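You operate a simulated robot arm through the tools that you are given. There is no shell and no other tool.

You are at the controls of a simulated robot arm. One attempt, no reset.

Task
Link the grey headset pack to channel B in slot two, then stand it in the yellow tray.
Fine: switch the dock on, set the dial, press LINK; the dock is off again at the end; the other packs keep their channels. Set down upright: what you pick out.

The check looks at the end state, three seconds after you hand in, the way a careful person would. Anything else that was tipped, shoved, dropped, spilled or broken makes it a failure.

Robot
A 6-joint arm with a two-finger parallel gripper, fixed in place. Base frame: the origin is at the foot of the arm, x ahead of it, y to its left, z up. Readings come in mm, degrees, newtons and seconds.
With the tool pointing down near the work surface it reaches from about 240 to 640 mm from the base axis. Its first joint turns from -66.0 to 66.0 degrees. Payload 2.7 kg.
Tool frame: the origin (TCP) lies between the finger pads and is the grasp point; the fingertips stand 23 mm ahead of it; z points along the fingers, y is the line along which they close. Largest opening 94 mm; finger width 38, thickness 10; the body of the gripper, 54 by 96 mm, starts 39 mm behind the TCP.
Orientation is that of the tool frame in the base frame, as a unit quaternion [w, x, y, z]. With the fingers straight down and closing along the base's y, the tool's x points along the base's -x, its y along +y and its z along -z.

Tools
- The arm moves only by the tool jog_arm. Its argument "deltas" is a list of rows, each a list of 3 entries, a list of its own where there are three numbers: the closure, from 0 (fully open) to 1 (shut), then the shift along the tool's x, y, z in units of 40 mm (1.0 is 40 mm), then the turn, a rotation vector about the tool's x, y, z in units of 6 degrees (1.0 is 6 degrees). In form: [[claw, [tx, ty, tz], [rx, ry, rz]], ...]. A call has 1 to 20 rows; each row shifts and turns the commanded pose from where the row before left it, along the tool's axes as they then stand. A call with a number of a shift or a turn outside -1 to 1 is refused whole. A row lasts 0.2 s, in which the tool goes at most 50 mm and 8.6 degrees; a call with a longer step from one row to the next is refused whole, and so is a gripper value outside its range. A pose out of reach is approached as far as the arm can. The call stops where the force on the tool passes 90 N (or 10 N more than at its start, if that is more) or the arm is blocked; 0.2 s more then pass. Each finger travels about 45 mm/s and halts on what it meets, pressing with about 42 N; the grip force reading is that of the motor and also rises with nothing between the fingers. The clock runs only during rows and for 0.2 s after the last one: add rows that do not move to give the fingers time. It gives the time, the measured TCP pose, the force on the tool (base axes), the opening and the grip force at its end, in the units of the frame above (readings bear some noise), with the torque about the TCP (base axes, N m) and any sound that the robot's microphone picked up, and new pictures: "views" is both (left out), scene, wrist or none.
- Cameras (640 x 400 px; columns grow to the right, rows downward): "scene" is fixed at [61.2, -417.3, 1428.5]; the picture's right is [0.89, -0.45, 0.00], its down [-0.15, -0.30, -0.94] and it looks along [0.43, 0.84, -0.33] (base axes); focal length 326 px, centre (320, 200). "wrist" rides on the gripper at [87, 16, -74] in the tool frame; the picture's right is [-0.18, 0.98, 0.00], its down [-0.58, -0.11, -0.81] and it looks along [-0.79, -0.15, 0.59] (tool axes); focal length 243 px, centre (320, 200).
- locate(camera, pixels): for up to 12 pixels [column, row] of the newest picture of that camera ("zoom" is the newest enlarged one), the place [x, y, z] in the base frame of the surface seen there, good to about 2 mm. It takes no simulated time.
- inspect(camera, box): a new picture of the part [left, top, right, bottom] of that camera's present view, enlarged. It takes no simulated time.
- job_done(): hands the job in; it is judged then, once.

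Leave the gripper open and the arm clear of the work at the hand-in unless told otherwise.

The tools are called after "Request:" by a JSON object that holds its "method" and its "body". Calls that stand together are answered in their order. jog_arm: Moves the arm, as the interface text tells. Its arguments: {"type":"object","properties":{"deltas":{"type":"array"},"views":{"type":"string","enum":["both","scene","wrist","none"]}},"required":["deltas"]} The other tools are called the same way: locate (camera, pixels) gives the place of the surface under pixels of a picture; inspect (camera, box) takes an enlarged picture of a part of a camera's view; job_done () hands the job in.

At the start:

```text
clock: 0.0
tool_pos: [285.8, 69.0, 1322.1]
tcp_rot: [0.0, 0.0, 1.0, 0.0]
contact_force: [0.3, 0.3, 0.2]
ft_torque: [-0.02, 0.0, -0.02]
grip_width: 93.9
finger_force: 0.1
```

scene: 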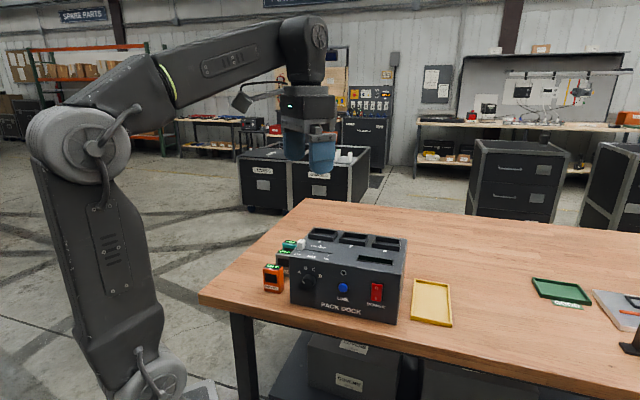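
wrist: 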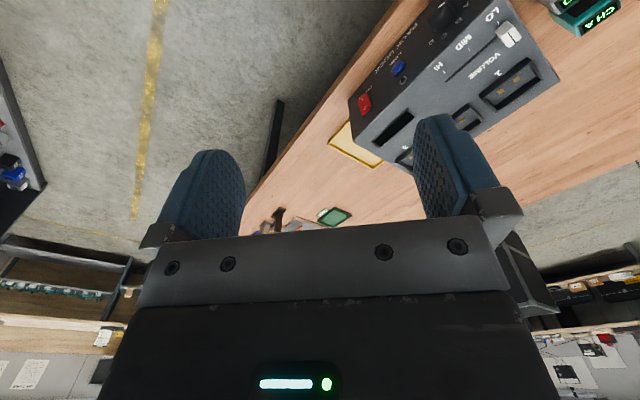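

I see the dock on the table around (345,280), with packs at its left and a yellow tray at (431,302). I'll enlarge both areas first.

Request:
{"method": "inspect", "body": {"camera": "scene", "box": [250, 215, 420, 325]}}

Request:
{"method": "inspect", "body": {"camera": "wrist", "box": [320, 0, 640, 200]}}

```text
3.64 times, centred on (335, 270) of scene
```

zoom: 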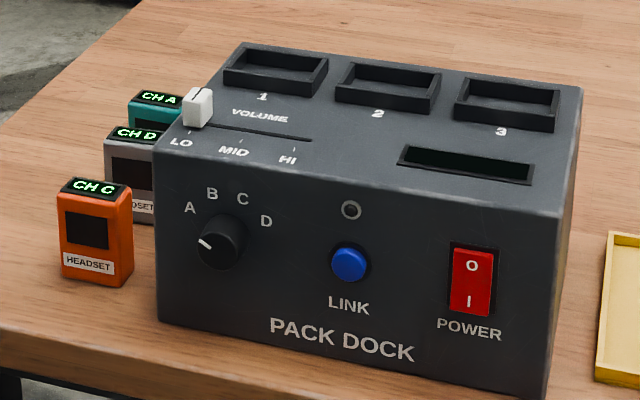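

```text
2.00 times, centred on (480, 100) of wrist
```

zoom: 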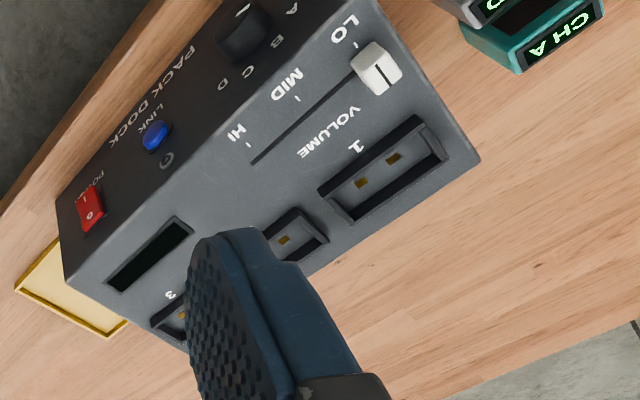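

Grey pack reads CH D; the dial's white mark points left near A. Now I re-take the scene enlargement to measure points on the dock.

Request:
{"method": "inspect", "body": {"camera": "scene", "box": [250, 215, 420, 325]}}

```text
3.64 times, centred on (335, 270) of scene
```

zoom: 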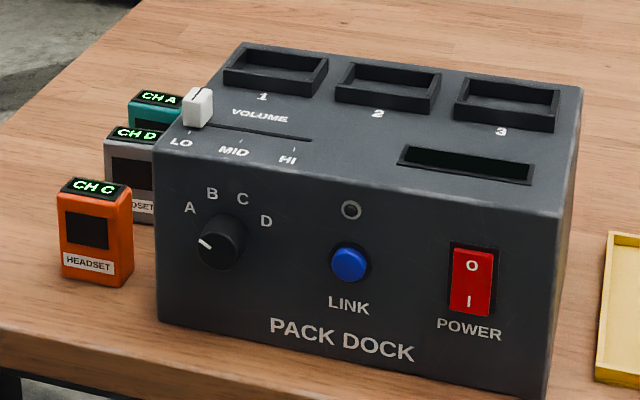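

Now measuring the dock corners, knob, button, switch and slots in this zoom.

Request:
{"method": "locate", "body": {"camera": "zoom", "pixels": [[165, 170], [550, 220], [170, 310], [540, 385], [575, 95], [215, 245], [206, 244], [236, 232], [349, 262], [472, 265], [468, 302], [350, 210]]}}

Request:
{"method": "locate", "body": {"camera": "zoom", "pixels": [[336, 85], [350, 62], [440, 70], [430, 115], [387, 95], [190, 208], [212, 193], [243, 199], [266, 221], [240, 48], [20, 310], [197, 100]]}}

Request:
{"method": "locate", "body": {"camera": "zoom", "pixels": [[110, 128], [155, 143], [108, 132], [130, 137], [130, 180], [108, 215], [150, 220], [65, 180], [120, 205], [125, 285], [62, 275], [160, 95]]}}

Request:
{"method": "locate", "body": {"camera": "scene", "pixels": [[414, 279], [449, 284], [452, 326], [410, 320], [431, 302], [435, 290], [425, 318], [270, 300], [230, 295], [310, 210], [560, 290], [480, 300]]}}

```text
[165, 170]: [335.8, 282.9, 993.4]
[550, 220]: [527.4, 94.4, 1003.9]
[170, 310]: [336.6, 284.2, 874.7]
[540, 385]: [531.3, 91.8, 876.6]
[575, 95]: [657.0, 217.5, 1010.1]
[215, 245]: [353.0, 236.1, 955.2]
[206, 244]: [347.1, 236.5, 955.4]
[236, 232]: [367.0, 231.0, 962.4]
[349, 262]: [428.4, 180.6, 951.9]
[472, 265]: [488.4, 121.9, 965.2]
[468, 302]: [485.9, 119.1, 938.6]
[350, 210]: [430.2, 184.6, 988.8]
```

```text
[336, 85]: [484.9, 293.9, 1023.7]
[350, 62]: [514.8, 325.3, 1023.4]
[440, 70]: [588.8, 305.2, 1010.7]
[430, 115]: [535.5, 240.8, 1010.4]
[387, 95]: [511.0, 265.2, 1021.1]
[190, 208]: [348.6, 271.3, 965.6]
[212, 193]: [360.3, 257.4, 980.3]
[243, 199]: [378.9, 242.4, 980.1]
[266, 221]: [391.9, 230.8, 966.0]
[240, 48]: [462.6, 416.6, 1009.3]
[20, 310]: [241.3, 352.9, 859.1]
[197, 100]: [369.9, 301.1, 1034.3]
```

```text
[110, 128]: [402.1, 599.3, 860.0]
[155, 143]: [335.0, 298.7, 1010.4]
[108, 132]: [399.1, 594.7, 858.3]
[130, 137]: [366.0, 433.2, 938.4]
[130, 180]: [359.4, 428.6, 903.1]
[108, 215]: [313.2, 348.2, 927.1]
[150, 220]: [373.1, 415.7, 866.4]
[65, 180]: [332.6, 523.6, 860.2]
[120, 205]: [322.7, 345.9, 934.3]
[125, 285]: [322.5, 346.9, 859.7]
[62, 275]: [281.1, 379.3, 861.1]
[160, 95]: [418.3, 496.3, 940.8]
```

```text
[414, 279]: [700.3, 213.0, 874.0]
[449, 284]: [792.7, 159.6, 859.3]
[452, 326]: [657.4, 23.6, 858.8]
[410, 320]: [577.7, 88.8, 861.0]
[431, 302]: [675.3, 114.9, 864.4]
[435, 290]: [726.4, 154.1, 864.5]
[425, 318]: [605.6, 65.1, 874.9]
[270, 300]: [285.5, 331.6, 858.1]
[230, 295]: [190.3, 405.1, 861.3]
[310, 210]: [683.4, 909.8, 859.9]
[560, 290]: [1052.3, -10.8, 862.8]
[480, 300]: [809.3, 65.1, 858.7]
```

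The dock front is vertical and faces the base along the 45° direction: z 860–1010, about 440 mm out. I'll move left and yaw 45° at height so the wrist camera faces the dock squarely.

Request:
{"method": "jog_arm", "body": {"deltas": [[0, [0, 1, 0], [0, 0, 0]], [0, [0, 1, 0], [0, 0, 0]], [0, [0, 0.7, 0], [0, 0, 0]], [0, [0, 0, 0], [0, 0, -1]], [0, [0, 0, 0], [0, 0, -1]], [0, [0, 0, 0], [0, 0, -1]], [0, [0, 0, 0], [0, 0, -1]], [0, [0, 0, 0], [0, 0, -1]], [0, [0, 0, 0], [0, 0, -1]], [0, [0, 0, 0], [0, 0, -1]], [0, [0, 0, 0], [0, 0, -0.5]], [0, [0, 0, 0], [0, 0, 0]]], "views": "both"}}

```text
clock: 2.6
tool_pos: [285.0, 175.6, 1322.6]
tcp_rot: [0.0, -0.382, 0.924, 0.0]
contact_force: [-0.3, 0.3, -0.7]
ft_torque: [0.0, 0.0, 0.02]
grip_width: 93.8
finger_force: 0.1
```

scene: 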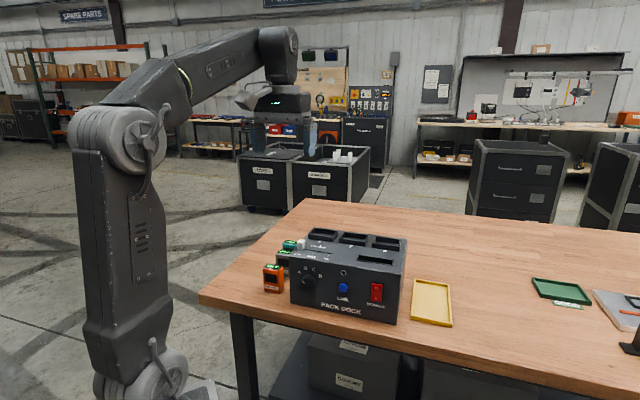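
wrist: 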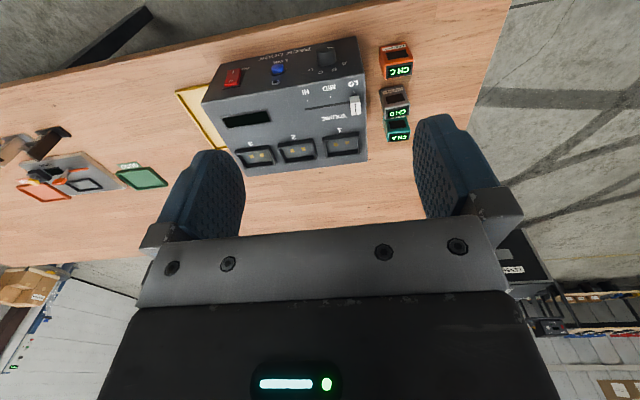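

Now the wrist view shows the slots with contacts (upside down) and the three packs at right. I'll enlarge it.

Request:
{"method": "inspect", "body": {"camera": "wrist", "box": [180, 20, 440, 182]}}

```text
2.46 times, centred on (310, 101) of wrist
```

zoom: 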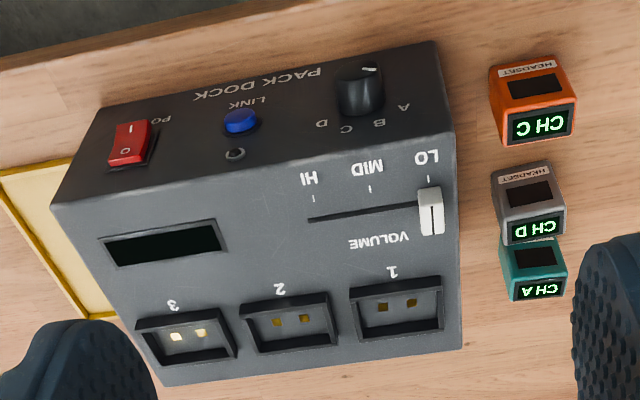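

Locating slot 2's rim corners and floor, and the three packs' top corners in this zoom.

Request:
{"method": "locate", "body": {"camera": "zoom", "pixels": [[242, 307], [328, 293], [337, 341], [259, 352], [250, 312], [325, 299], [278, 323], [304, 318], [290, 328], [262, 338], [325, 330], [285, 305]]}}

Request:
{"method": "locate", "body": {"camera": "zoom", "pixels": [[503, 217], [560, 210], [565, 233], [508, 242], [494, 172], [548, 163], [535, 225], [530, 195], [505, 275], [565, 268], [515, 300], [512, 262]]}}

Request:
{"method": "locate", "body": {"camera": "zoom", "pixels": [[512, 115], [572, 103], [575, 132], [508, 143], [130, 150], [135, 130], [240, 120], [358, 70], [360, 95], [370, 70], [350, 310], [445, 290]]}}

Request:
{"method": "inspect", "body": {"camera": "wrist", "box": [370, 40, 420, 145]}}

Request:
{"method": "inspect", "body": {"camera": "wrist", "box": [210, 35, 350, 165]}}

```text
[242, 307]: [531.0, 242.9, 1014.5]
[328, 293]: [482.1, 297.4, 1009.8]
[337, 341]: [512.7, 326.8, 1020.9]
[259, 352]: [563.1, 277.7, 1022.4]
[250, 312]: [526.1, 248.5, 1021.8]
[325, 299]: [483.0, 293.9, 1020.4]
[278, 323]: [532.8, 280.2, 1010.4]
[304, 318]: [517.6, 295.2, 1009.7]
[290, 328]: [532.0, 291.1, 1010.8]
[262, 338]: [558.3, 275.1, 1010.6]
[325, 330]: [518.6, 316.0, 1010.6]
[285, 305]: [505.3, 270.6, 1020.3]
```

```text
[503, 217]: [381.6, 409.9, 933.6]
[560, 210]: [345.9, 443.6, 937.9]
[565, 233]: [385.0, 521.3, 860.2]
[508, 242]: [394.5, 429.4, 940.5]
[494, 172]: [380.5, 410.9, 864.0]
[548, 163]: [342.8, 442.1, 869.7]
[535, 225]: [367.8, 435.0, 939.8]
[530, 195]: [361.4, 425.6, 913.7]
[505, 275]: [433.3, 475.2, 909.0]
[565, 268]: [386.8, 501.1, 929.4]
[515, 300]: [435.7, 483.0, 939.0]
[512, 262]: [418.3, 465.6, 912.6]
```

```text
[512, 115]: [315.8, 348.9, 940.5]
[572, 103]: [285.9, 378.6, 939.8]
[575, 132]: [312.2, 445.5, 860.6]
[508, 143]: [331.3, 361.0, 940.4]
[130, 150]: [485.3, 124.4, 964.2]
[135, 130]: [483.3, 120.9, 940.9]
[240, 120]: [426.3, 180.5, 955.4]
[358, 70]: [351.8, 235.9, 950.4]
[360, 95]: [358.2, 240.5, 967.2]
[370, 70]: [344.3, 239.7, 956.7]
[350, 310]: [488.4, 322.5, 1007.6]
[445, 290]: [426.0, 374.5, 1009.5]
```

```text
3.81 times, centred on (395, 92) of wrist
```

zoom: 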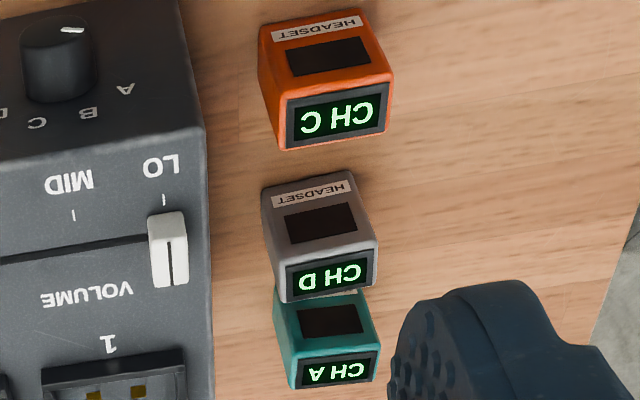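

```text
3.08 times, centred on (280, 100) of wrist
```

zoom: 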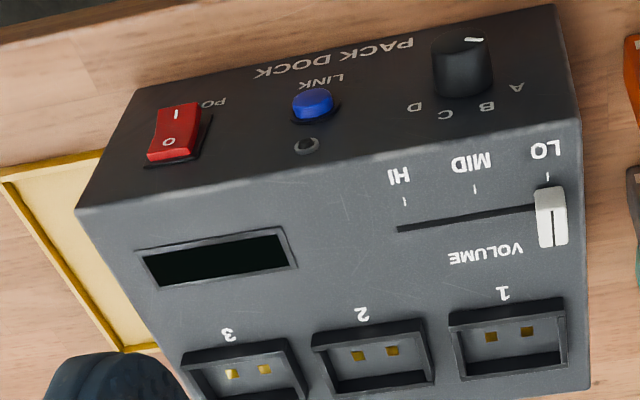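

Layout: slot 2's inner area is centred near (521, 286), with its floor at z 1010 and rim at 1021. The grey pack is about 50 × 30 × 80 mm near (371, 437). The rocker's lower half sticks out, so the dock is off. I'll tilt the tool 45° forward, close the fingers and go in front of the power switch, staying high.

Request:
{"method": "jog_arm", "body": {"deltas": [[0.3, [0, 0, 0], [0, -1, 0]], [0.6, [0, 0, 0], [0, -1, 0]], [1, [0, 0, 0], [0, -1, 0]], [1, [0, 0, 0], [0, -1, 0]], [1, [0, 0, 0], [0, -1, 0]], [1, [0, 0, 0], [0, -1, 0]], [1, [0, 0, 0], [0, -1, 0]], [1, [0, 0, 0], [0, -0.5, 0]], [1, [0.53, -0.455, 0.53], [0, 0, 0]], [1, [0.53, -0.455, 0.53], [0, 0, 0]], [1, [0.53, -0.455, 0.53], [0, 0, 0]], [1, [0.53, -0.455, 0.53], [0, 0, 0]], [1, [0.53, -0.455, 0.53], [0, 0, 0]], [1, [0.53, -0.455, 0.53], [0, 0, 0]], [1, [0.53, -0.455, 0.53], [0, 0, 0]], [1, [0.53, -0.455, 0.53], [0, 0, 0]], [1, [0.53, -0.455, 0.53], [0, 0, 0]], [1, [0.53, -0.455, 0.53], [0, 0, 0]]], "views": "both"}}

```text
clock: 6.4
tool_pos: [412.8, 51.0, 1024.1]
tcp_rot: [0.354, -0.354, 0.853, 0.146]
contact_force: [-0.2, -0.2, -0.4]
ft_torque: [0.0, 0.04, -0.02]
grip_width: 0.1
finger_force: 41.7
```

scene: 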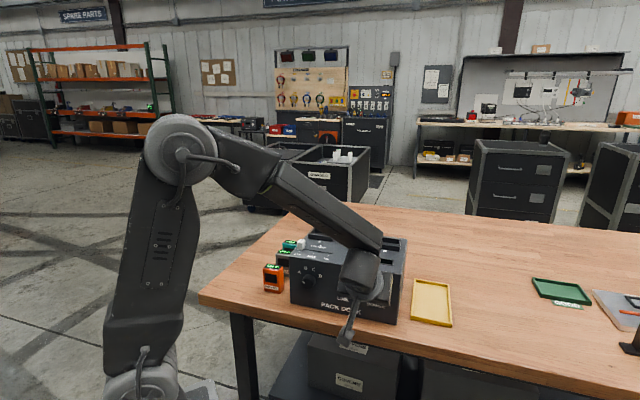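
wrist: 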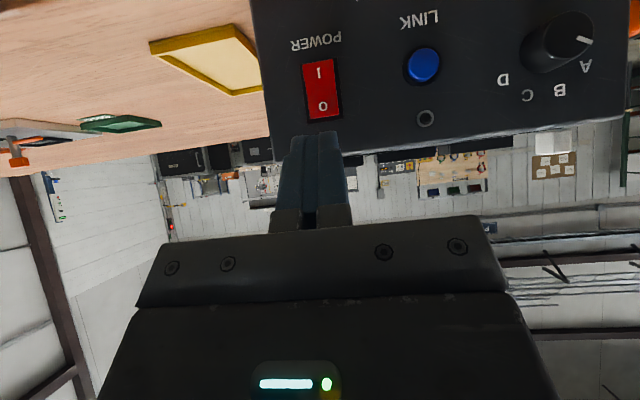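

A clear front view now: switch at (322,90), LINK at (422,65), knob at (560,42). I'll measure them from here.

Request:
{"method": "locate", "body": {"camera": "wrist", "pixels": [[320, 73], [323, 105], [310, 62], [333, 58], [309, 121], [338, 116], [322, 90], [422, 65], [555, 35], [585, 40], [535, 55], [426, 118]]}}

Request:
{"method": "inspect", "body": {"camera": "wrist", "box": [270, 0, 640, 180]}}

```text
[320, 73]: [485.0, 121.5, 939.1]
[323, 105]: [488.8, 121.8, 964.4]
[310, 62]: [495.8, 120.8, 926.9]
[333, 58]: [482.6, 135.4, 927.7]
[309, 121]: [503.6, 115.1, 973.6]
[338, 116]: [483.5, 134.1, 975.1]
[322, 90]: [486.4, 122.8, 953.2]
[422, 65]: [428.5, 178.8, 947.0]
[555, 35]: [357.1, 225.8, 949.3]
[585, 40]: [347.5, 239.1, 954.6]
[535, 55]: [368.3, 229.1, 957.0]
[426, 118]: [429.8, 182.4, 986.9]
```

```text
1.73 times, centred on (455, 90) of wrist
```

zoom: 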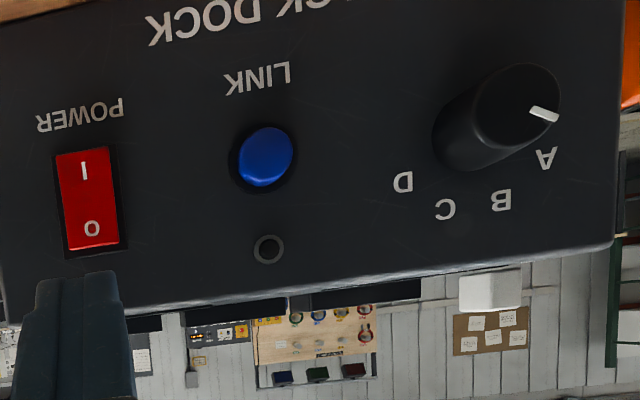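

Rocker "I" is at z≈937 and 429 mm out. I'll go down 86 mm, then forward to about 15 mm short of it, and look.

Request:
{"method": "jog_arm", "body": {"deltas": [[1, [0.507, -0.04, 0.507], [0, 0, 0]], [1, [0.507, 0, 0.507], [0, 0, 0]], [1, [0.507, 0, 0.507], [0, 0, 0]], [1, [-0.46, 0, 0.46], [0, 0, 0]], [1, [-0.46, 0, 0.46], [0, 0, 0]], [1, [0, 0, 0], [0, 0, 0]]], "views": "both"}}

```text
clock: 7.8
tool_pos: [451.2, 82.6, 937.8]
tcp_rot: [0.354, -0.353, 0.854, 0.146]
contact_force: [-0.6, 0.6, 0.3]
ft_torque: [0.01, 0.01, -0.01]
grip_width: 0.1
finger_force: 42.3
```

scene: 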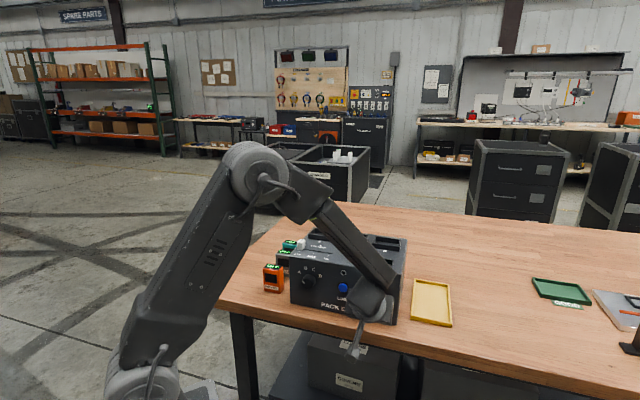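
wrist: 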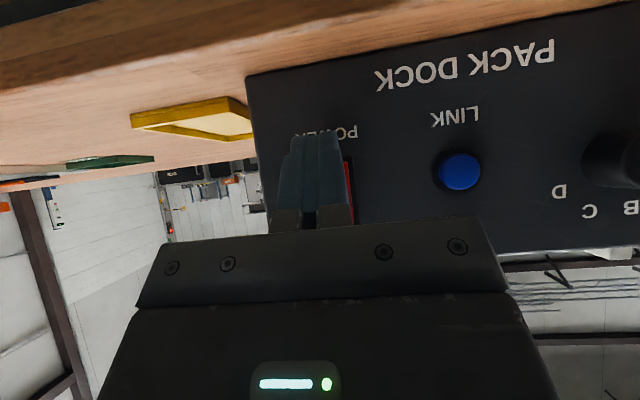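

TCP is now 377 out, with the tips just in front of the switch. I'll shift 3 mm left and creep forward 18 mm.

Request:
{"method": "jog_arm", "body": {"deltas": [[1, [-0.07, 0.075, 0.07], [0, 0, 0]], [1, [-0.07, 0, 0.07], [0, 0, 0]], [1, [-0.07, 0, 0.07], [0, 0, 0]], [1, [-0.05, 0, 0.05], [0, 0, 0]], [1, [-0.05, 0, 0.05], [0, 0, 0]]], "views": "wrist"}}

```text
clock: 9.0
tool_pos: [462.8, 99.4, 938.0]
tcp_rot: [0.354, -0.353, 0.854, 0.145]
contact_force: [-0.2, 0.4, 0.4]
ft_torque: [-0.04, 0.0, -0.02]
grip_width: 0.1
finger_force: 42.0
```

wrist: 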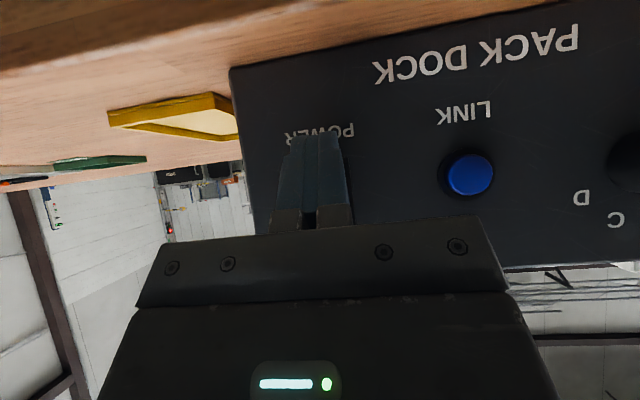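

No contact yet at 397.5 out. Creeping on in 2 mm rows, watching force and sound.

Request:
{"method": "jog_arm", "body": {"deltas": [[1, [-0.035, 0, 0.035], [0, 0, 0]], [1, [-0.035, 0, 0.035], [0, 0, 0]], [1, [-0.035, 0, 0.035], [0, 0, 0]]], "views": "none"}}

```text
clock: 9.8
tool_pos: [466.5, 102.3, 938.3]
tcp_rot: [0.353, -0.354, 0.853, 0.147]
contact_force: [-0.1, 0.4, -0.1]
ft_torque: [-0.02, -0.01, 0.02]
grip_width: 0.1
finger_force: 41.9
```

Still free at 402. A few more 2 mm rows.

Request:
{"method": "jog_arm", "body": {"deltas": [[1, [-0.035, 0, 0.035], [0, 0, 0]], [1, [-0.035, 0, 0.035], [0, 0, 0]]], "views": "wrist"}}

```text
clock: 10.4
tool_pos: [466.4, 103.6, 937.5]
tcp_rot: [0.351, -0.354, 0.855, 0.146]
contact_force: [-33.5, -27.8, 10.9]
ft_torque: [0.15, -0.13, 0.13]
grip_width: 0.1
finger_force: 42.2
```

wrist: 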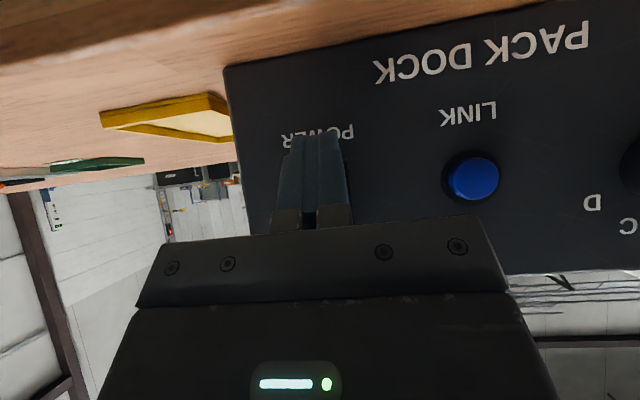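

Contact at about 43 N with no sound reported. I'll push 1.5 mm more commanded, then back off and look at the rocker.

Request:
{"method": "jog_arm", "body": {"deltas": [[1, [-0.027, 0, 0.027], [0, 0, 0]], [1, [0, 0, 0], [0, 0, 0]]], "views": "none"}}

```text
clock: 11.0
tool_pos: [467.0, 103.8, 934.4]
tcp_rot: [0.351, -0.352, 0.855, 0.145]
contact_force: [-46.3, -42.9, 16.9]
ft_torque: [0.22, -0.3, 0.05]
grip_width: 0.0
finger_force: 41.9
```

It's at 65 N and sliding slightly down, so I'm backing off to look.

Request:
{"method": "jog_arm", "body": {"deltas": [[1, [0.3, 0, -0.3], [0, 0, 0]], [1, [0.5, 0, -0.5], [0, 0, 0]], [1, [0.5, 0, -0.5], [0, 0, 0]], [1, [-0.5, 0, -0.5], [0, 0, 0]], [1, [-0.5, 0, -0.5], [0, 0, 0]], [1, [0, 0, 0], [0, 0, 0]]], "views": "both"}}

Request:
{"method": "inspect", "body": {"camera": "wrist", "box": [240, 0, 480, 150]}}

```text
clock: 12.4
tool_pos: [417.2, 54.3, 992.4]
tcp_rot: [0.354, -0.353, 0.854, 0.147]
contact_force: [0.1, -0.8, -0.6]
ft_torque: [-0.02, -0.01, -0.01]
grip_width: 0.0
finger_force: 41.2
```

scene: 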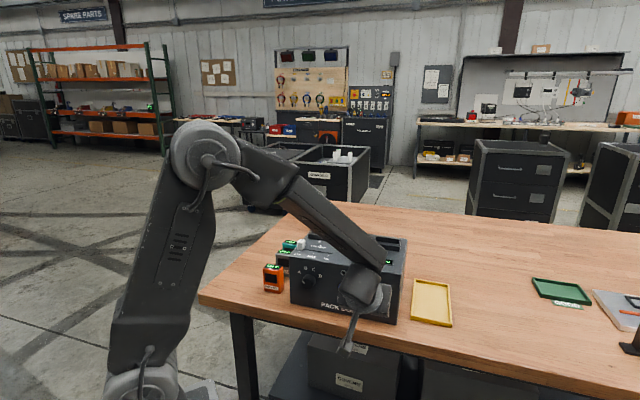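
wrist: 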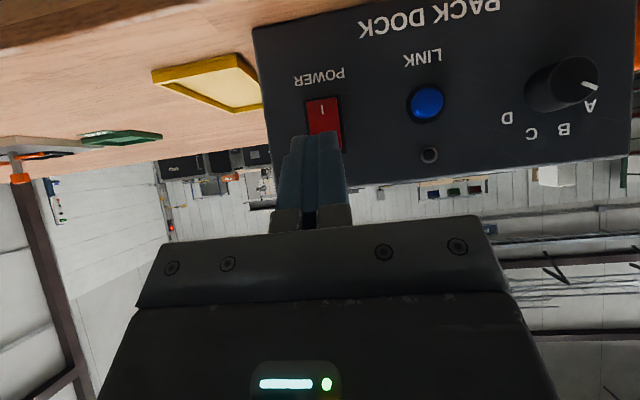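

```text
2.67 times, centred on (360, 75) of wrist
```

zoom: 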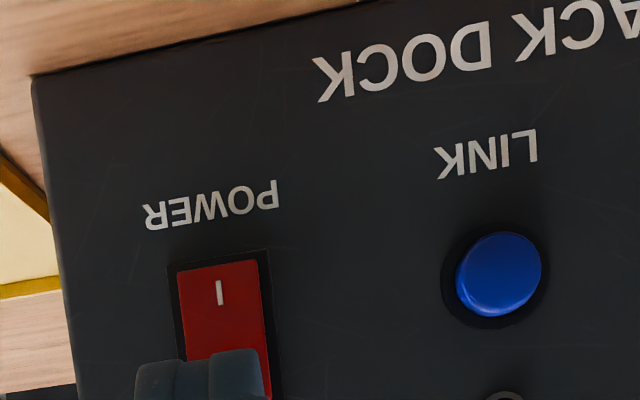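

The lower rocker half now looks darker, as if it's in, and there's something green near the dock's window at (388,263). Checking both.

Request:
{"method": "locate", "body": {"camera": "zoom", "pixels": [[218, 292], [215, 270], [215, 335], [120, 240], [330, 290]]}}

Request:
{"method": "inspect", "body": {"camera": "scene", "box": [330, 230, 420, 290]}}

```text
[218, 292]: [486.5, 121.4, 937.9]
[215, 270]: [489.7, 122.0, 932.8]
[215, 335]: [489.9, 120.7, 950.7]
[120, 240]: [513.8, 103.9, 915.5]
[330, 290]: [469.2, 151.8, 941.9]
```

```text
6.67 times, centred on (375, 260) of scene
```

zoom: 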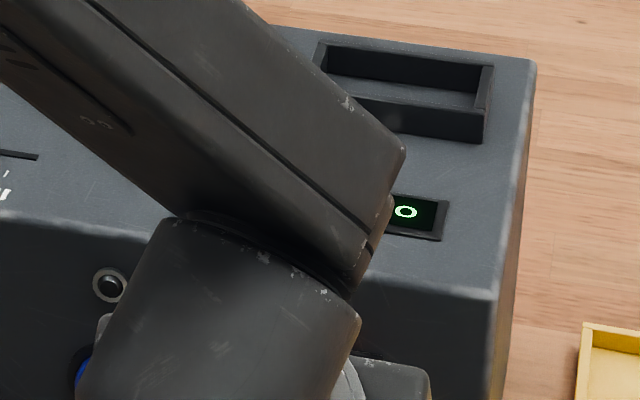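

The window display is lit, so the dock is on. Next I move left in front of the dial, opening the fingers to about 65 mm.

Request:
{"method": "jog_arm", "body": {"deltas": [[0.8, [0, 0.86, 0], [0, 0, 0]], [0.6, [0, 0.86, 0], [0, 0, 0]], [0.4, [0, 0.86, 0], [0, 0, 0]], [0.3, [0, 0.86, 0], [0, 0, 0]], [0.3, [0, 0.86, 0], [0, 0, 0]], [0.3, [0, 0, 0], [0, 0, 0]]], "views": "both"}}

Request:
{"method": "inspect", "body": {"camera": "scene", "box": [330, 230, 420, 290]}}

Request:
{"method": "inspect", "body": {"camera": "wrist", "box": [200, 0, 440, 150]}}

```text
clock: 13.8
tool_pos: [295.9, 176.3, 992.9]
tcp_rot: [0.354, -0.353, 0.854, 0.146]
contact_force: [0.5, 0.1, 0.5]
ft_torque: [-0.03, 0.02, -0.02]
grip_width: 65.8
finger_force: 0.1
```

scene: 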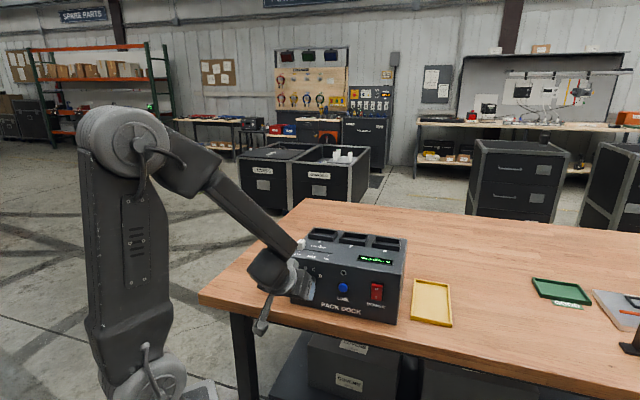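
wrist: 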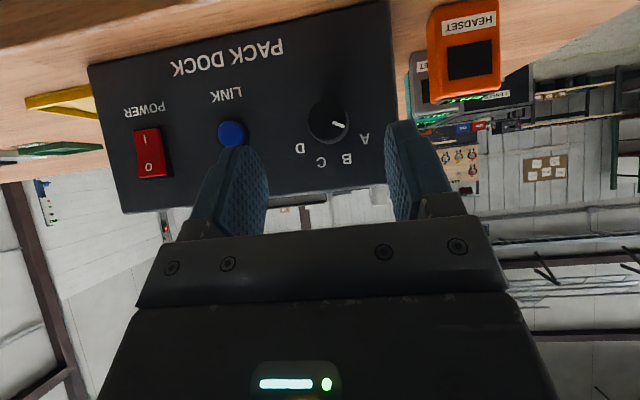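

```text
6.67 times, centred on (375, 260) of scene
```

zoom: 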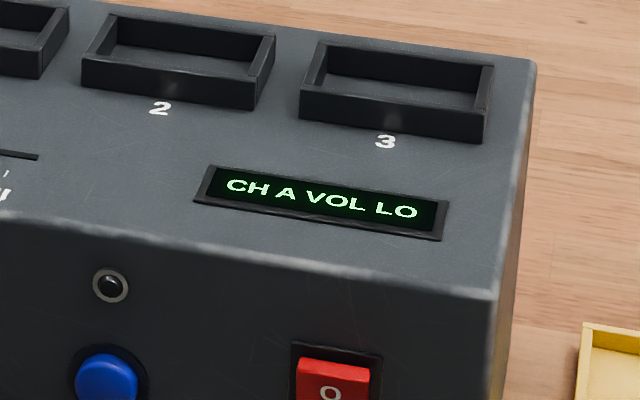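

```text
2.67 times, centred on (320, 75) of wrist
```

zoom: 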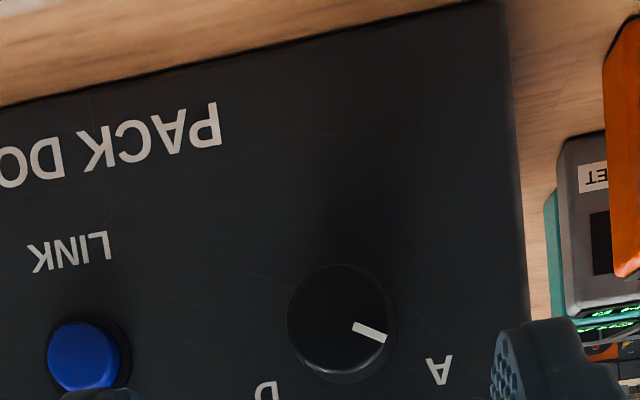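

The display reads "CH A VOL LO", which gives me direct feedback for the dial. I'll measure the knob's face edges in this zoom.

Request:
{"method": "locate", "body": {"camera": "zoom", "pixels": [[340, 322], [290, 320], [384, 318], [340, 268], [338, 374], [356, 326], [384, 338], [300, 295], [372, 285], [395, 345], [340, 382], [436, 370]]}}

```text
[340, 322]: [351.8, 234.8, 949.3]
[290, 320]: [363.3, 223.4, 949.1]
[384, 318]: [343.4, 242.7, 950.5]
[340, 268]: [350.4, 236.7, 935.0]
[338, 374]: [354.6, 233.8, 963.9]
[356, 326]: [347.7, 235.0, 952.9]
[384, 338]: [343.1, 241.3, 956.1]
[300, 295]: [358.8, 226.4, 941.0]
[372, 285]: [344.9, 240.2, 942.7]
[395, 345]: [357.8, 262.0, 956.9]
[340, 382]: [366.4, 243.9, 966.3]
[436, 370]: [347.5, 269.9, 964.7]
```

Knob centre is u≈85, z≈949.5, diameter ~29, face at 415 out. The mark is at −63° (A), and B is about 40° clockwise. I'll lower to knob height, then move forward so the pads straddle it.

Request:
{"method": "jog_arm", "body": {"deltas": [[0.3, [0.384, 0, 0.384], [0, 0, 0]], [0.3, [0.384, 0, 0.384], [0, 0, 0]], [0.3, [-0.354, 0, 0.354], [0, 0, 0]], [0.3, [-0.354, 0, 0.354], [0, 0, 0]], [0.3, [-0.354, 0, 0.354], [0, 0, 0]], [0.3, [0, 0, 0], [0, 0, 0]]], "views": "both"}}

Request:
{"method": "inspect", "body": {"camera": "wrist", "box": [160, 0, 480, 200]}}

```text
clock: 15.2
tool_pos: [338.4, 219.9, 948.7]
tcp_rot: [0.353, -0.354, 0.854, 0.146]
contact_force: [-0.1, 0.6, -0.2]
ft_torque: [0.0, 0.04, -0.01]
grip_width: 65.9
finger_force: 0.1
```

scene: 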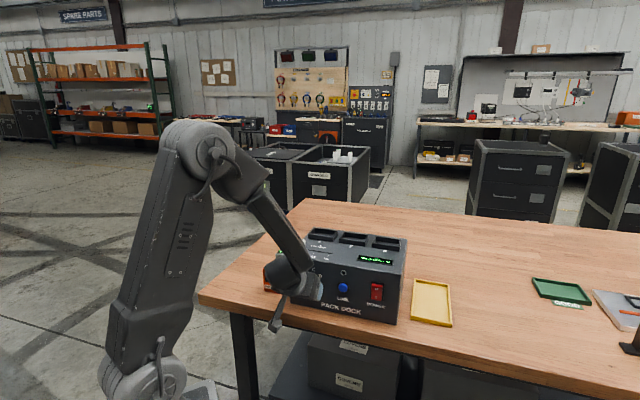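
wrist: 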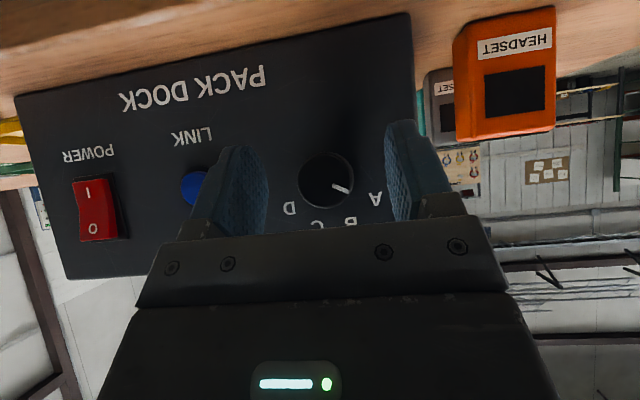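

```text
2.00 times, centred on (320, 100) of wrist
```

zoom: 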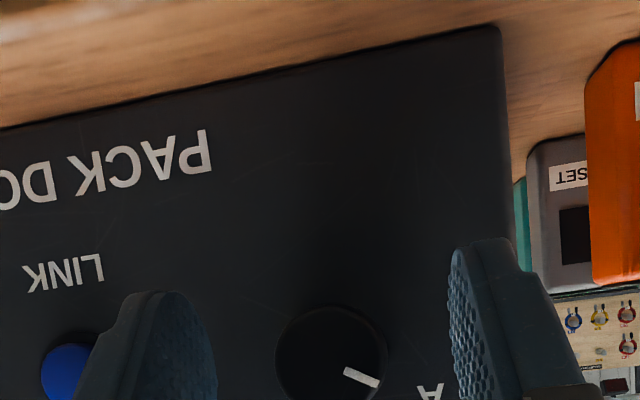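

Aligned within 1–2 mm (TCP u 83.8, 394.8 out, z 948.7). I'll go forward 13 mm and close on the knob.

Request:
{"method": "jog_arm", "body": {"deltas": [[0.3, [-0.088, -0.03, 0.068], [0, 0, 0]], [0.3, [-0.078, 0, 0.078], [0, 0, 0]], [0.3, [-0.078, 0, 0.078], [0, 0, 0]], [0.6, [0, 0, 0], [0, 0, 0]], [0.8, [0, 0, 0], [0, 0, 0]], [0.8, [0, 0, 0], [0, 0, 0]], [0.8, [0, 0, 0], [0, 0, 0]]], "views": "wrist"}}

```text
clock: 16.8
tool_pos: [347.4, 228.1, 949.9]
tcp_rot: [0.354, -0.353, 0.853, 0.146]
contact_force: [-1.4, 1.7, -0.1]
ft_torque: [-0.08, 0.1, -0.08]
grip_width: 32.8
finger_force: 44.7
```

wrist: 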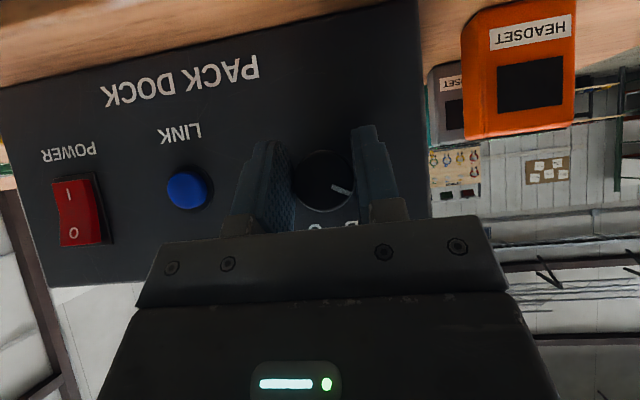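

Knob gripped at 32.8 mm with hardly any side load. Now I turn 24° clockwise about the knob's axis and check.

Request:
{"method": "jog_arm", "body": {"deltas": [[0.8, [0, 0, 0], [-0.707, 0, 0.707]], [0.8, [0, 0, 0], [-0.707, 0, 0.707]], [0.8, [0, 0, 0], [-0.707, 0, 0.707]], [0.8, [0, 0, 0], [-0.707, 0, 0.707]], [0.8, [0, 0, 0], [0, 0, 0]]], "views": "both"}}

Request:
{"method": "inspect", "body": {"camera": "scene", "box": [330, 230, 420, 290]}}

Request:
{"method": "inspect", "body": {"camera": "wrist", "box": [220, 80, 460, 230]}}

```text
clock: 18.0
tool_pos: [347.8, 227.9, 949.3]
tcp_rot: [0.27, -0.273, 0.865, 0.322]
contact_force: [-7.9, 6.6, -8.0]
ft_torque: [-0.42, 0.42, -0.01]
grip_width: 32.8
finger_force: 45.2
```

scene: 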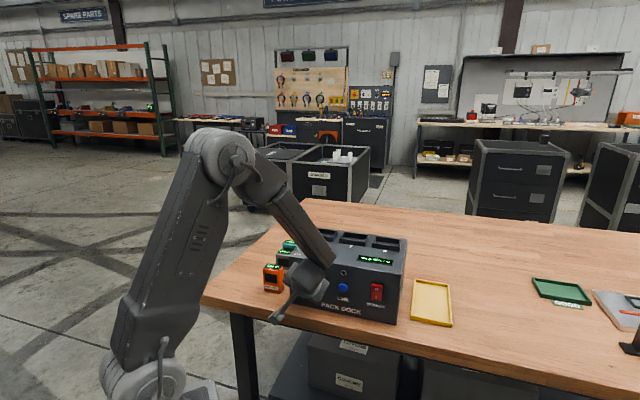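
wrist: 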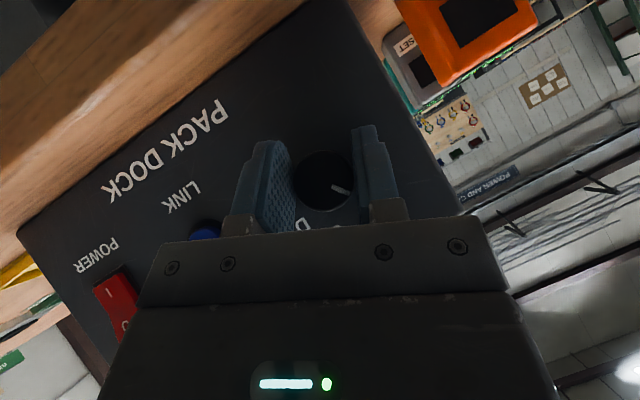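

```text
6.67 times, centred on (375, 260) of scene
```

zoom: 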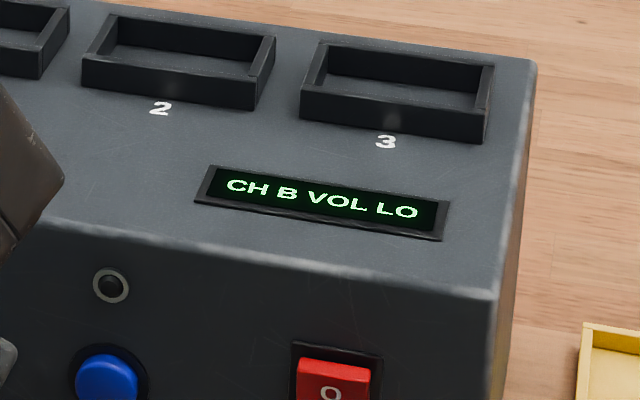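

```text
2.67 times, centred on (340, 155) of wrist
```

zoom: 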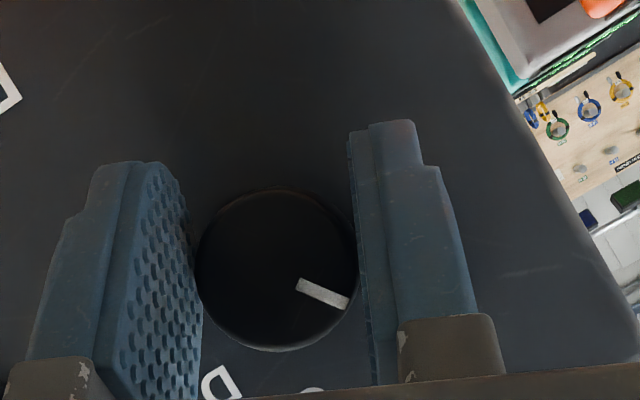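

The display reads CH B. I'll turn about 15° more to centre the mark on B, then check.

Request:
{"method": "jog_arm", "body": {"deltas": [[0.8, [0, 0, 0], [-0.6, 0, 0.6]], [0.8, [0, 0, 0], [-0.6, 0, 0.6]], [0.8, [0, 0, 0], [-0.6, 0, 0.6]], [0.8, [0, 0, 0], [0, 0, 0]]], "views": "both"}}

Request:
{"method": "inspect", "body": {"camera": "scene", "box": [330, 230, 420, 290]}}

```text
clock: 19.0
tool_pos: [348.0, 227.2, 950.5]
tcp_rot: [0.213, -0.214, 0.854, 0.424]
contact_force: [-5.9, 13.1, -10.1]
ft_torque: [-0.45, 0.47, 0.66]
grip_width: 32.4
finger_force: 44.6
```

scene: 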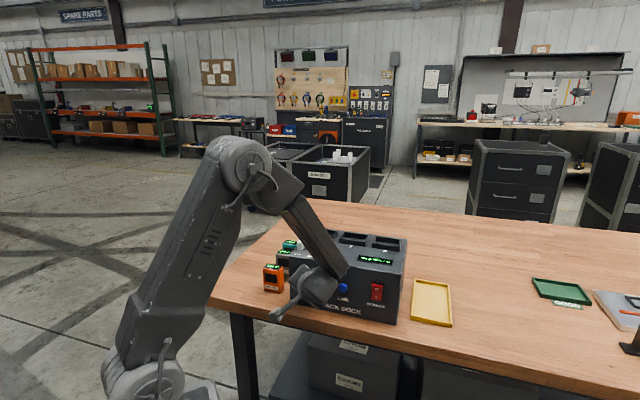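
wrist: 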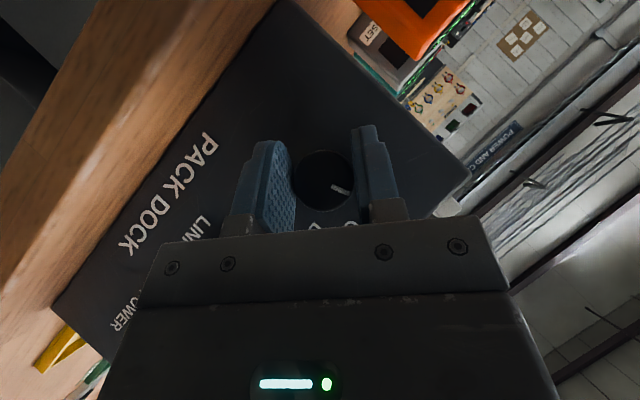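

```text
6.67 times, centred on (375, 260) of scene
```

zoom: 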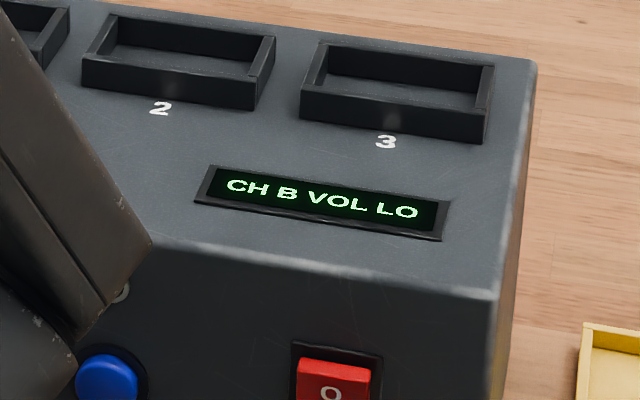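

Still CH B. I'll open, back straight off, and undo the turn.

Request:
{"method": "jog_arm", "body": {"deltas": [[0.5, [0, 0, 0], [0, 0, 0]], [0.3, [0, 0, 0], [0, 0, 0]], [0.3, [0, 0, 0], [0, 0, 0]], [0.3, [0.354, 0, -0.354], [0, 0, 0]], [0.3, [0.354, 0, -0.354], [0, 0, 0]], [0.3, [0.354, 0, -0.354], [0, 0, 0]], [0.3, [0, 0, 0], [0.9256, 0, -0.9256]], [0.3, [0, 0, 0], [0.9256, 0, -0.9256]], [0.3, [0, 0, 0], [0.9256, 0, -0.9256]], [0.3, [0, 0, 0], [0.9256, 0, -0.9256]], [0.3, [0, 0, 0], [0.9256, 0, -0.9256]], [0.3, [-0.35, 0, -0.35], [0, 0, 0]], [0.3, [-0.35, 0, -0.35], [0, 0, 0]], [0.3, [0, 0, 0], [0, 0, 0]]], "views": "both"}}

Request:
{"method": "inspect", "body": {"camera": "scene", "box": [250, 215, 420, 325]}}

Request:
{"method": "inspect", "body": {"camera": "wrist", "box": [200, 0, 440, 150]}}

```text
clock: 22.0
tool_pos: [306.8, 186.7, 989.3]
tcp_rot: [0.354, -0.353, 0.853, 0.147]
contact_force: [-0.1, 0.5, -0.1]
ft_torque: [-0.02, -0.04, 0.02]
grip_width: 65.9
finger_force: 0.0
```

scene: 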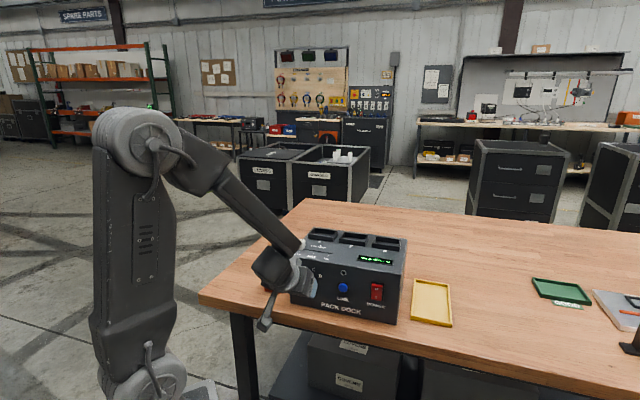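
wrist: 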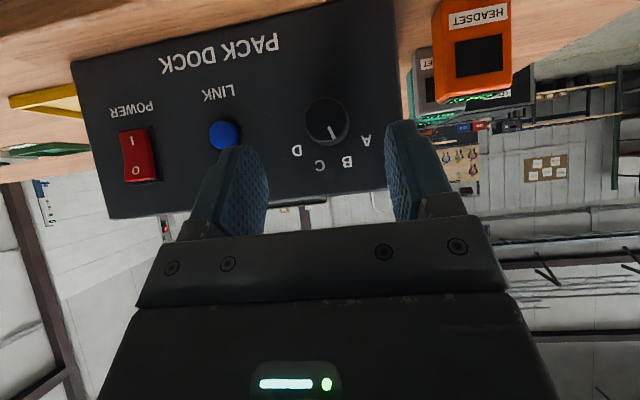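

```text
3.64 times, centred on (335, 270) of scene
```

zoom: 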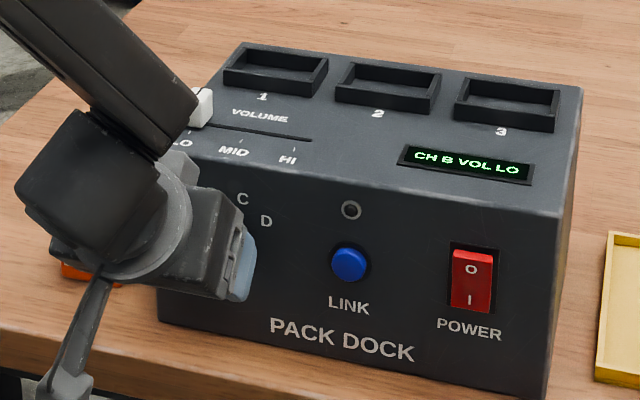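

```text
2.67 times, centred on (320, 75) of wrist
```

zoom: 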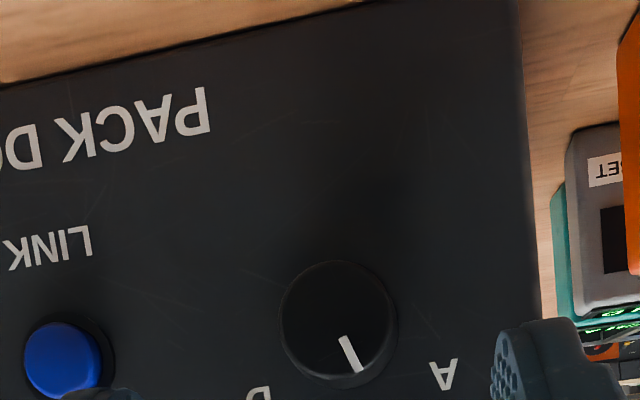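

The mark points at B and the display agrees. Now I rise, return the tool to vertical, open fully, and move above and short of the grey pack to measure it.

Request:
{"method": "jog_arm", "body": {"deltas": [[0, [-0.75, 0, -0.75], [0, 0, 0]], [0, [-0.75, 0, -0.75], [0, 0, 0]], [0, [-0.75, 0, -0.75], [0, 0, 0]], [0, [-0.75, 0, -0.75], [0, 0, 0]], [0, [0, 0, 0], [0, 1, 0]], [0, [0, 0, 0], [0, 1, 0]], [0, [0, 0, 0], [0, 1, 0]], [0, [0, 0, 0], [0, 1, 0]], [0, [0, 0, 0], [0, 1, 0]], [0, [0, 0, 0], [0, 1, 0]], [0, [0, 0, 0], [0, 1, 0]], [0, [0, 0, 0], [0, 0.5, 0]], [0, [-0.65, 0.655, 0.3], [0, 0, 0]], [0, [-0.65, 0.655, 0.3], [0, 0, 0]], [0, [-0.65, 0.655, 0.3], [0, 0, 0]], [0, [-0.65, 0.655, 0.3], [0, 0, 0]], [0, [-0.65, 0.655, 0.3], [0, 0, 0]], [0, [0, 0, 0], [0, 0, 0]]], "views": "both"}}

Request:
{"method": "inspect", "body": {"camera": "wrist", "box": [240, 20, 480, 170]}}

```text
clock: 25.8
tool_pos: [305.9, 372.2, 1097.0]
tcp_rot: [0.0, -0.382, 0.924, 0.001]
contact_force: [-0.1, 0.3, -0.2]
ft_torque: [0.01, -0.01, -0.04]
grip_width: 93.9
finger_force: 0.1
```

scene: 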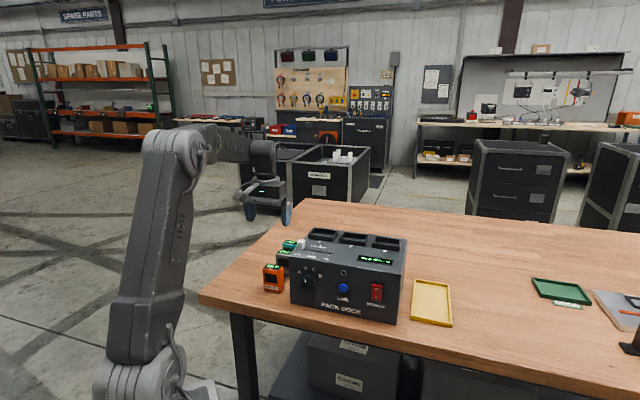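
wrist: 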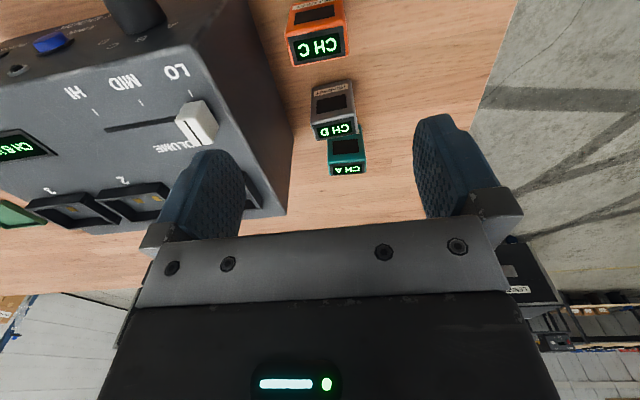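

```text
2.67 times, centred on (360, 95) of wrist
```

zoom: 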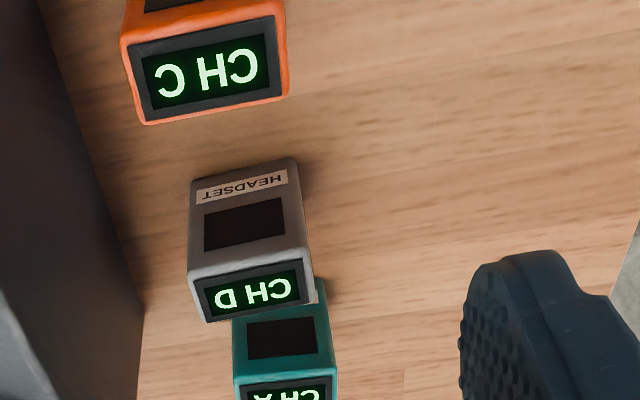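

The grey pack's top spans roughly (190,275)–(315,320) in the zoom. I'll measure its corners and the teal neighbour.

Request:
{"method": "locate", "body": {"camera": "zoom", "pixels": [[190, 278], [305, 256], [316, 298], [206, 320], [252, 292], [193, 182], [294, 160], [248, 225], [194, 276], [302, 258], [311, 298], [209, 318]]}}

Request:
{"method": "locate", "body": {"camera": "zoom", "pixels": [[236, 382], [330, 368], [234, 330], [326, 300], [290, 375], [160, 120], [285, 95], [122, 40], [270, 40], [280, 345], [320, 283], [120, 250]]}}

```text
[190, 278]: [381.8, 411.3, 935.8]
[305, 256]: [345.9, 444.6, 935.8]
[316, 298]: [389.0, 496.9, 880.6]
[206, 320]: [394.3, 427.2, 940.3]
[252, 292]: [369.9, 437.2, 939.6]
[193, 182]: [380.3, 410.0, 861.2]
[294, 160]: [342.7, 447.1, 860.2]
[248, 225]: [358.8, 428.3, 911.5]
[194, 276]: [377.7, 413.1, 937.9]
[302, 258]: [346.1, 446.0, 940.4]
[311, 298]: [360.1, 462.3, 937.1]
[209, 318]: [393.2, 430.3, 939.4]
```

```text
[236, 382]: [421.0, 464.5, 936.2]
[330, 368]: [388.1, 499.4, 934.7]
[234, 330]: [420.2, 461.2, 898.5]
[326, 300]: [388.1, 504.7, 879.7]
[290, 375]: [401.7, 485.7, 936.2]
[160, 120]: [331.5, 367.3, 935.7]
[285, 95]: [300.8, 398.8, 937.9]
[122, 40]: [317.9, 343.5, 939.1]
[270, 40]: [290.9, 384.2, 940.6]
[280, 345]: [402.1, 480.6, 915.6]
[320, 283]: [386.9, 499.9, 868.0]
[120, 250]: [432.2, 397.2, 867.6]
```

Grey pack: centre u≈−46.5, 571 out, width ~50, depth ~25, top at 940. I'll move over it and lower to just above its top.

Request:
{"method": "jog_arm", "body": {"deltas": [[0, [-0.763, -0.01, 0], [0, 0, 0]], [0, [-0.763, 0, 0], [0, 0, 0]], [0, [-0.763, 0, 0], [0, 0, 0]], [0, [0, 0, 0.9], [0, 0, 0]], [0, [0, 0, 0.9], [0, 0, 0]], [0, [0, 0, 0.9], [0, 0, 0]], [0, [0, 0, 0.2], [0, 0, 0]], [0, [0, 0, 0], [0, 0, 0]]], "views": "both"}}

Request:
{"method": "inspect", "body": {"camera": "scene", "box": [240, 200, 340, 300]}}

Request:
{"method": "inspect", "body": {"camera": "wrist", "box": [180, 40, 500, 240]}}

```text
clock: 27.6
tool_pos: [368.6, 434.8, 985.1]
tcp_rot: [0.0, -0.383, 0.924, -0.001]
contact_force: [-0.3, -0.4, -1.0]
ft_torque: [-0.02, -0.01, 0.02]
grip_width: 94.1
finger_force: 0.1
```

scene: 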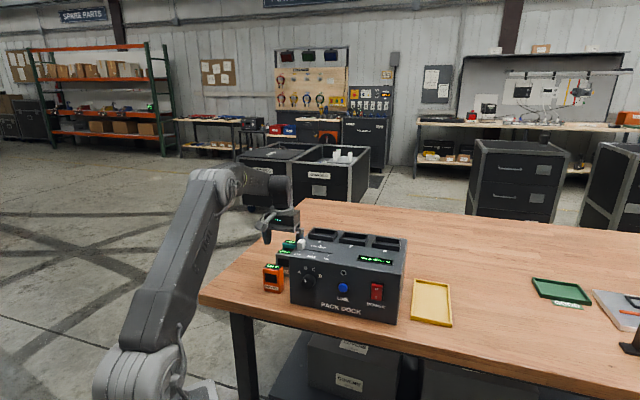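
wrist: 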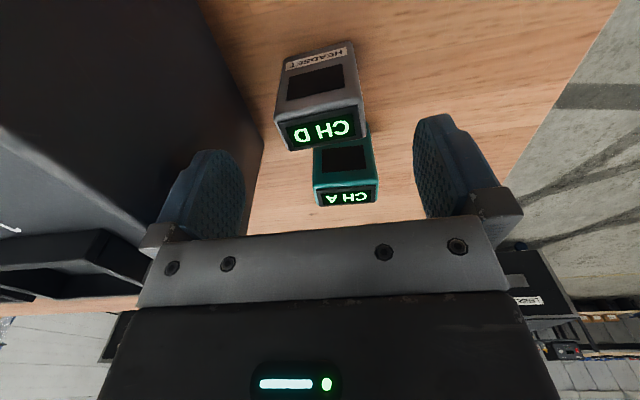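

```text
4.00 times, centred on (290, 250) of scene
```

zoom: 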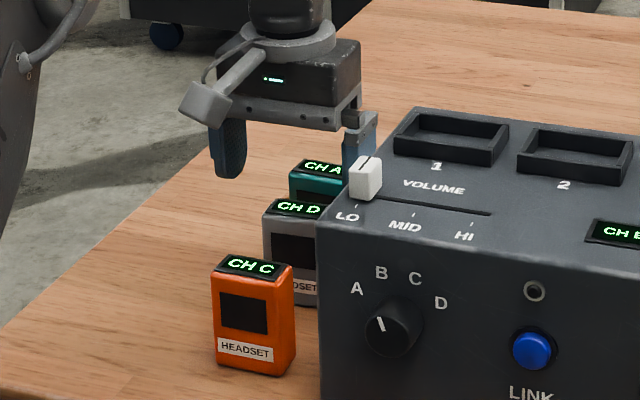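

```text
2.00 times, centred on (340, 140) of wrist
```

zoom: 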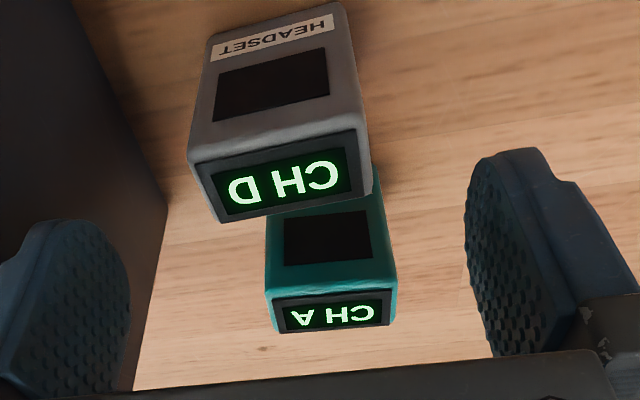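

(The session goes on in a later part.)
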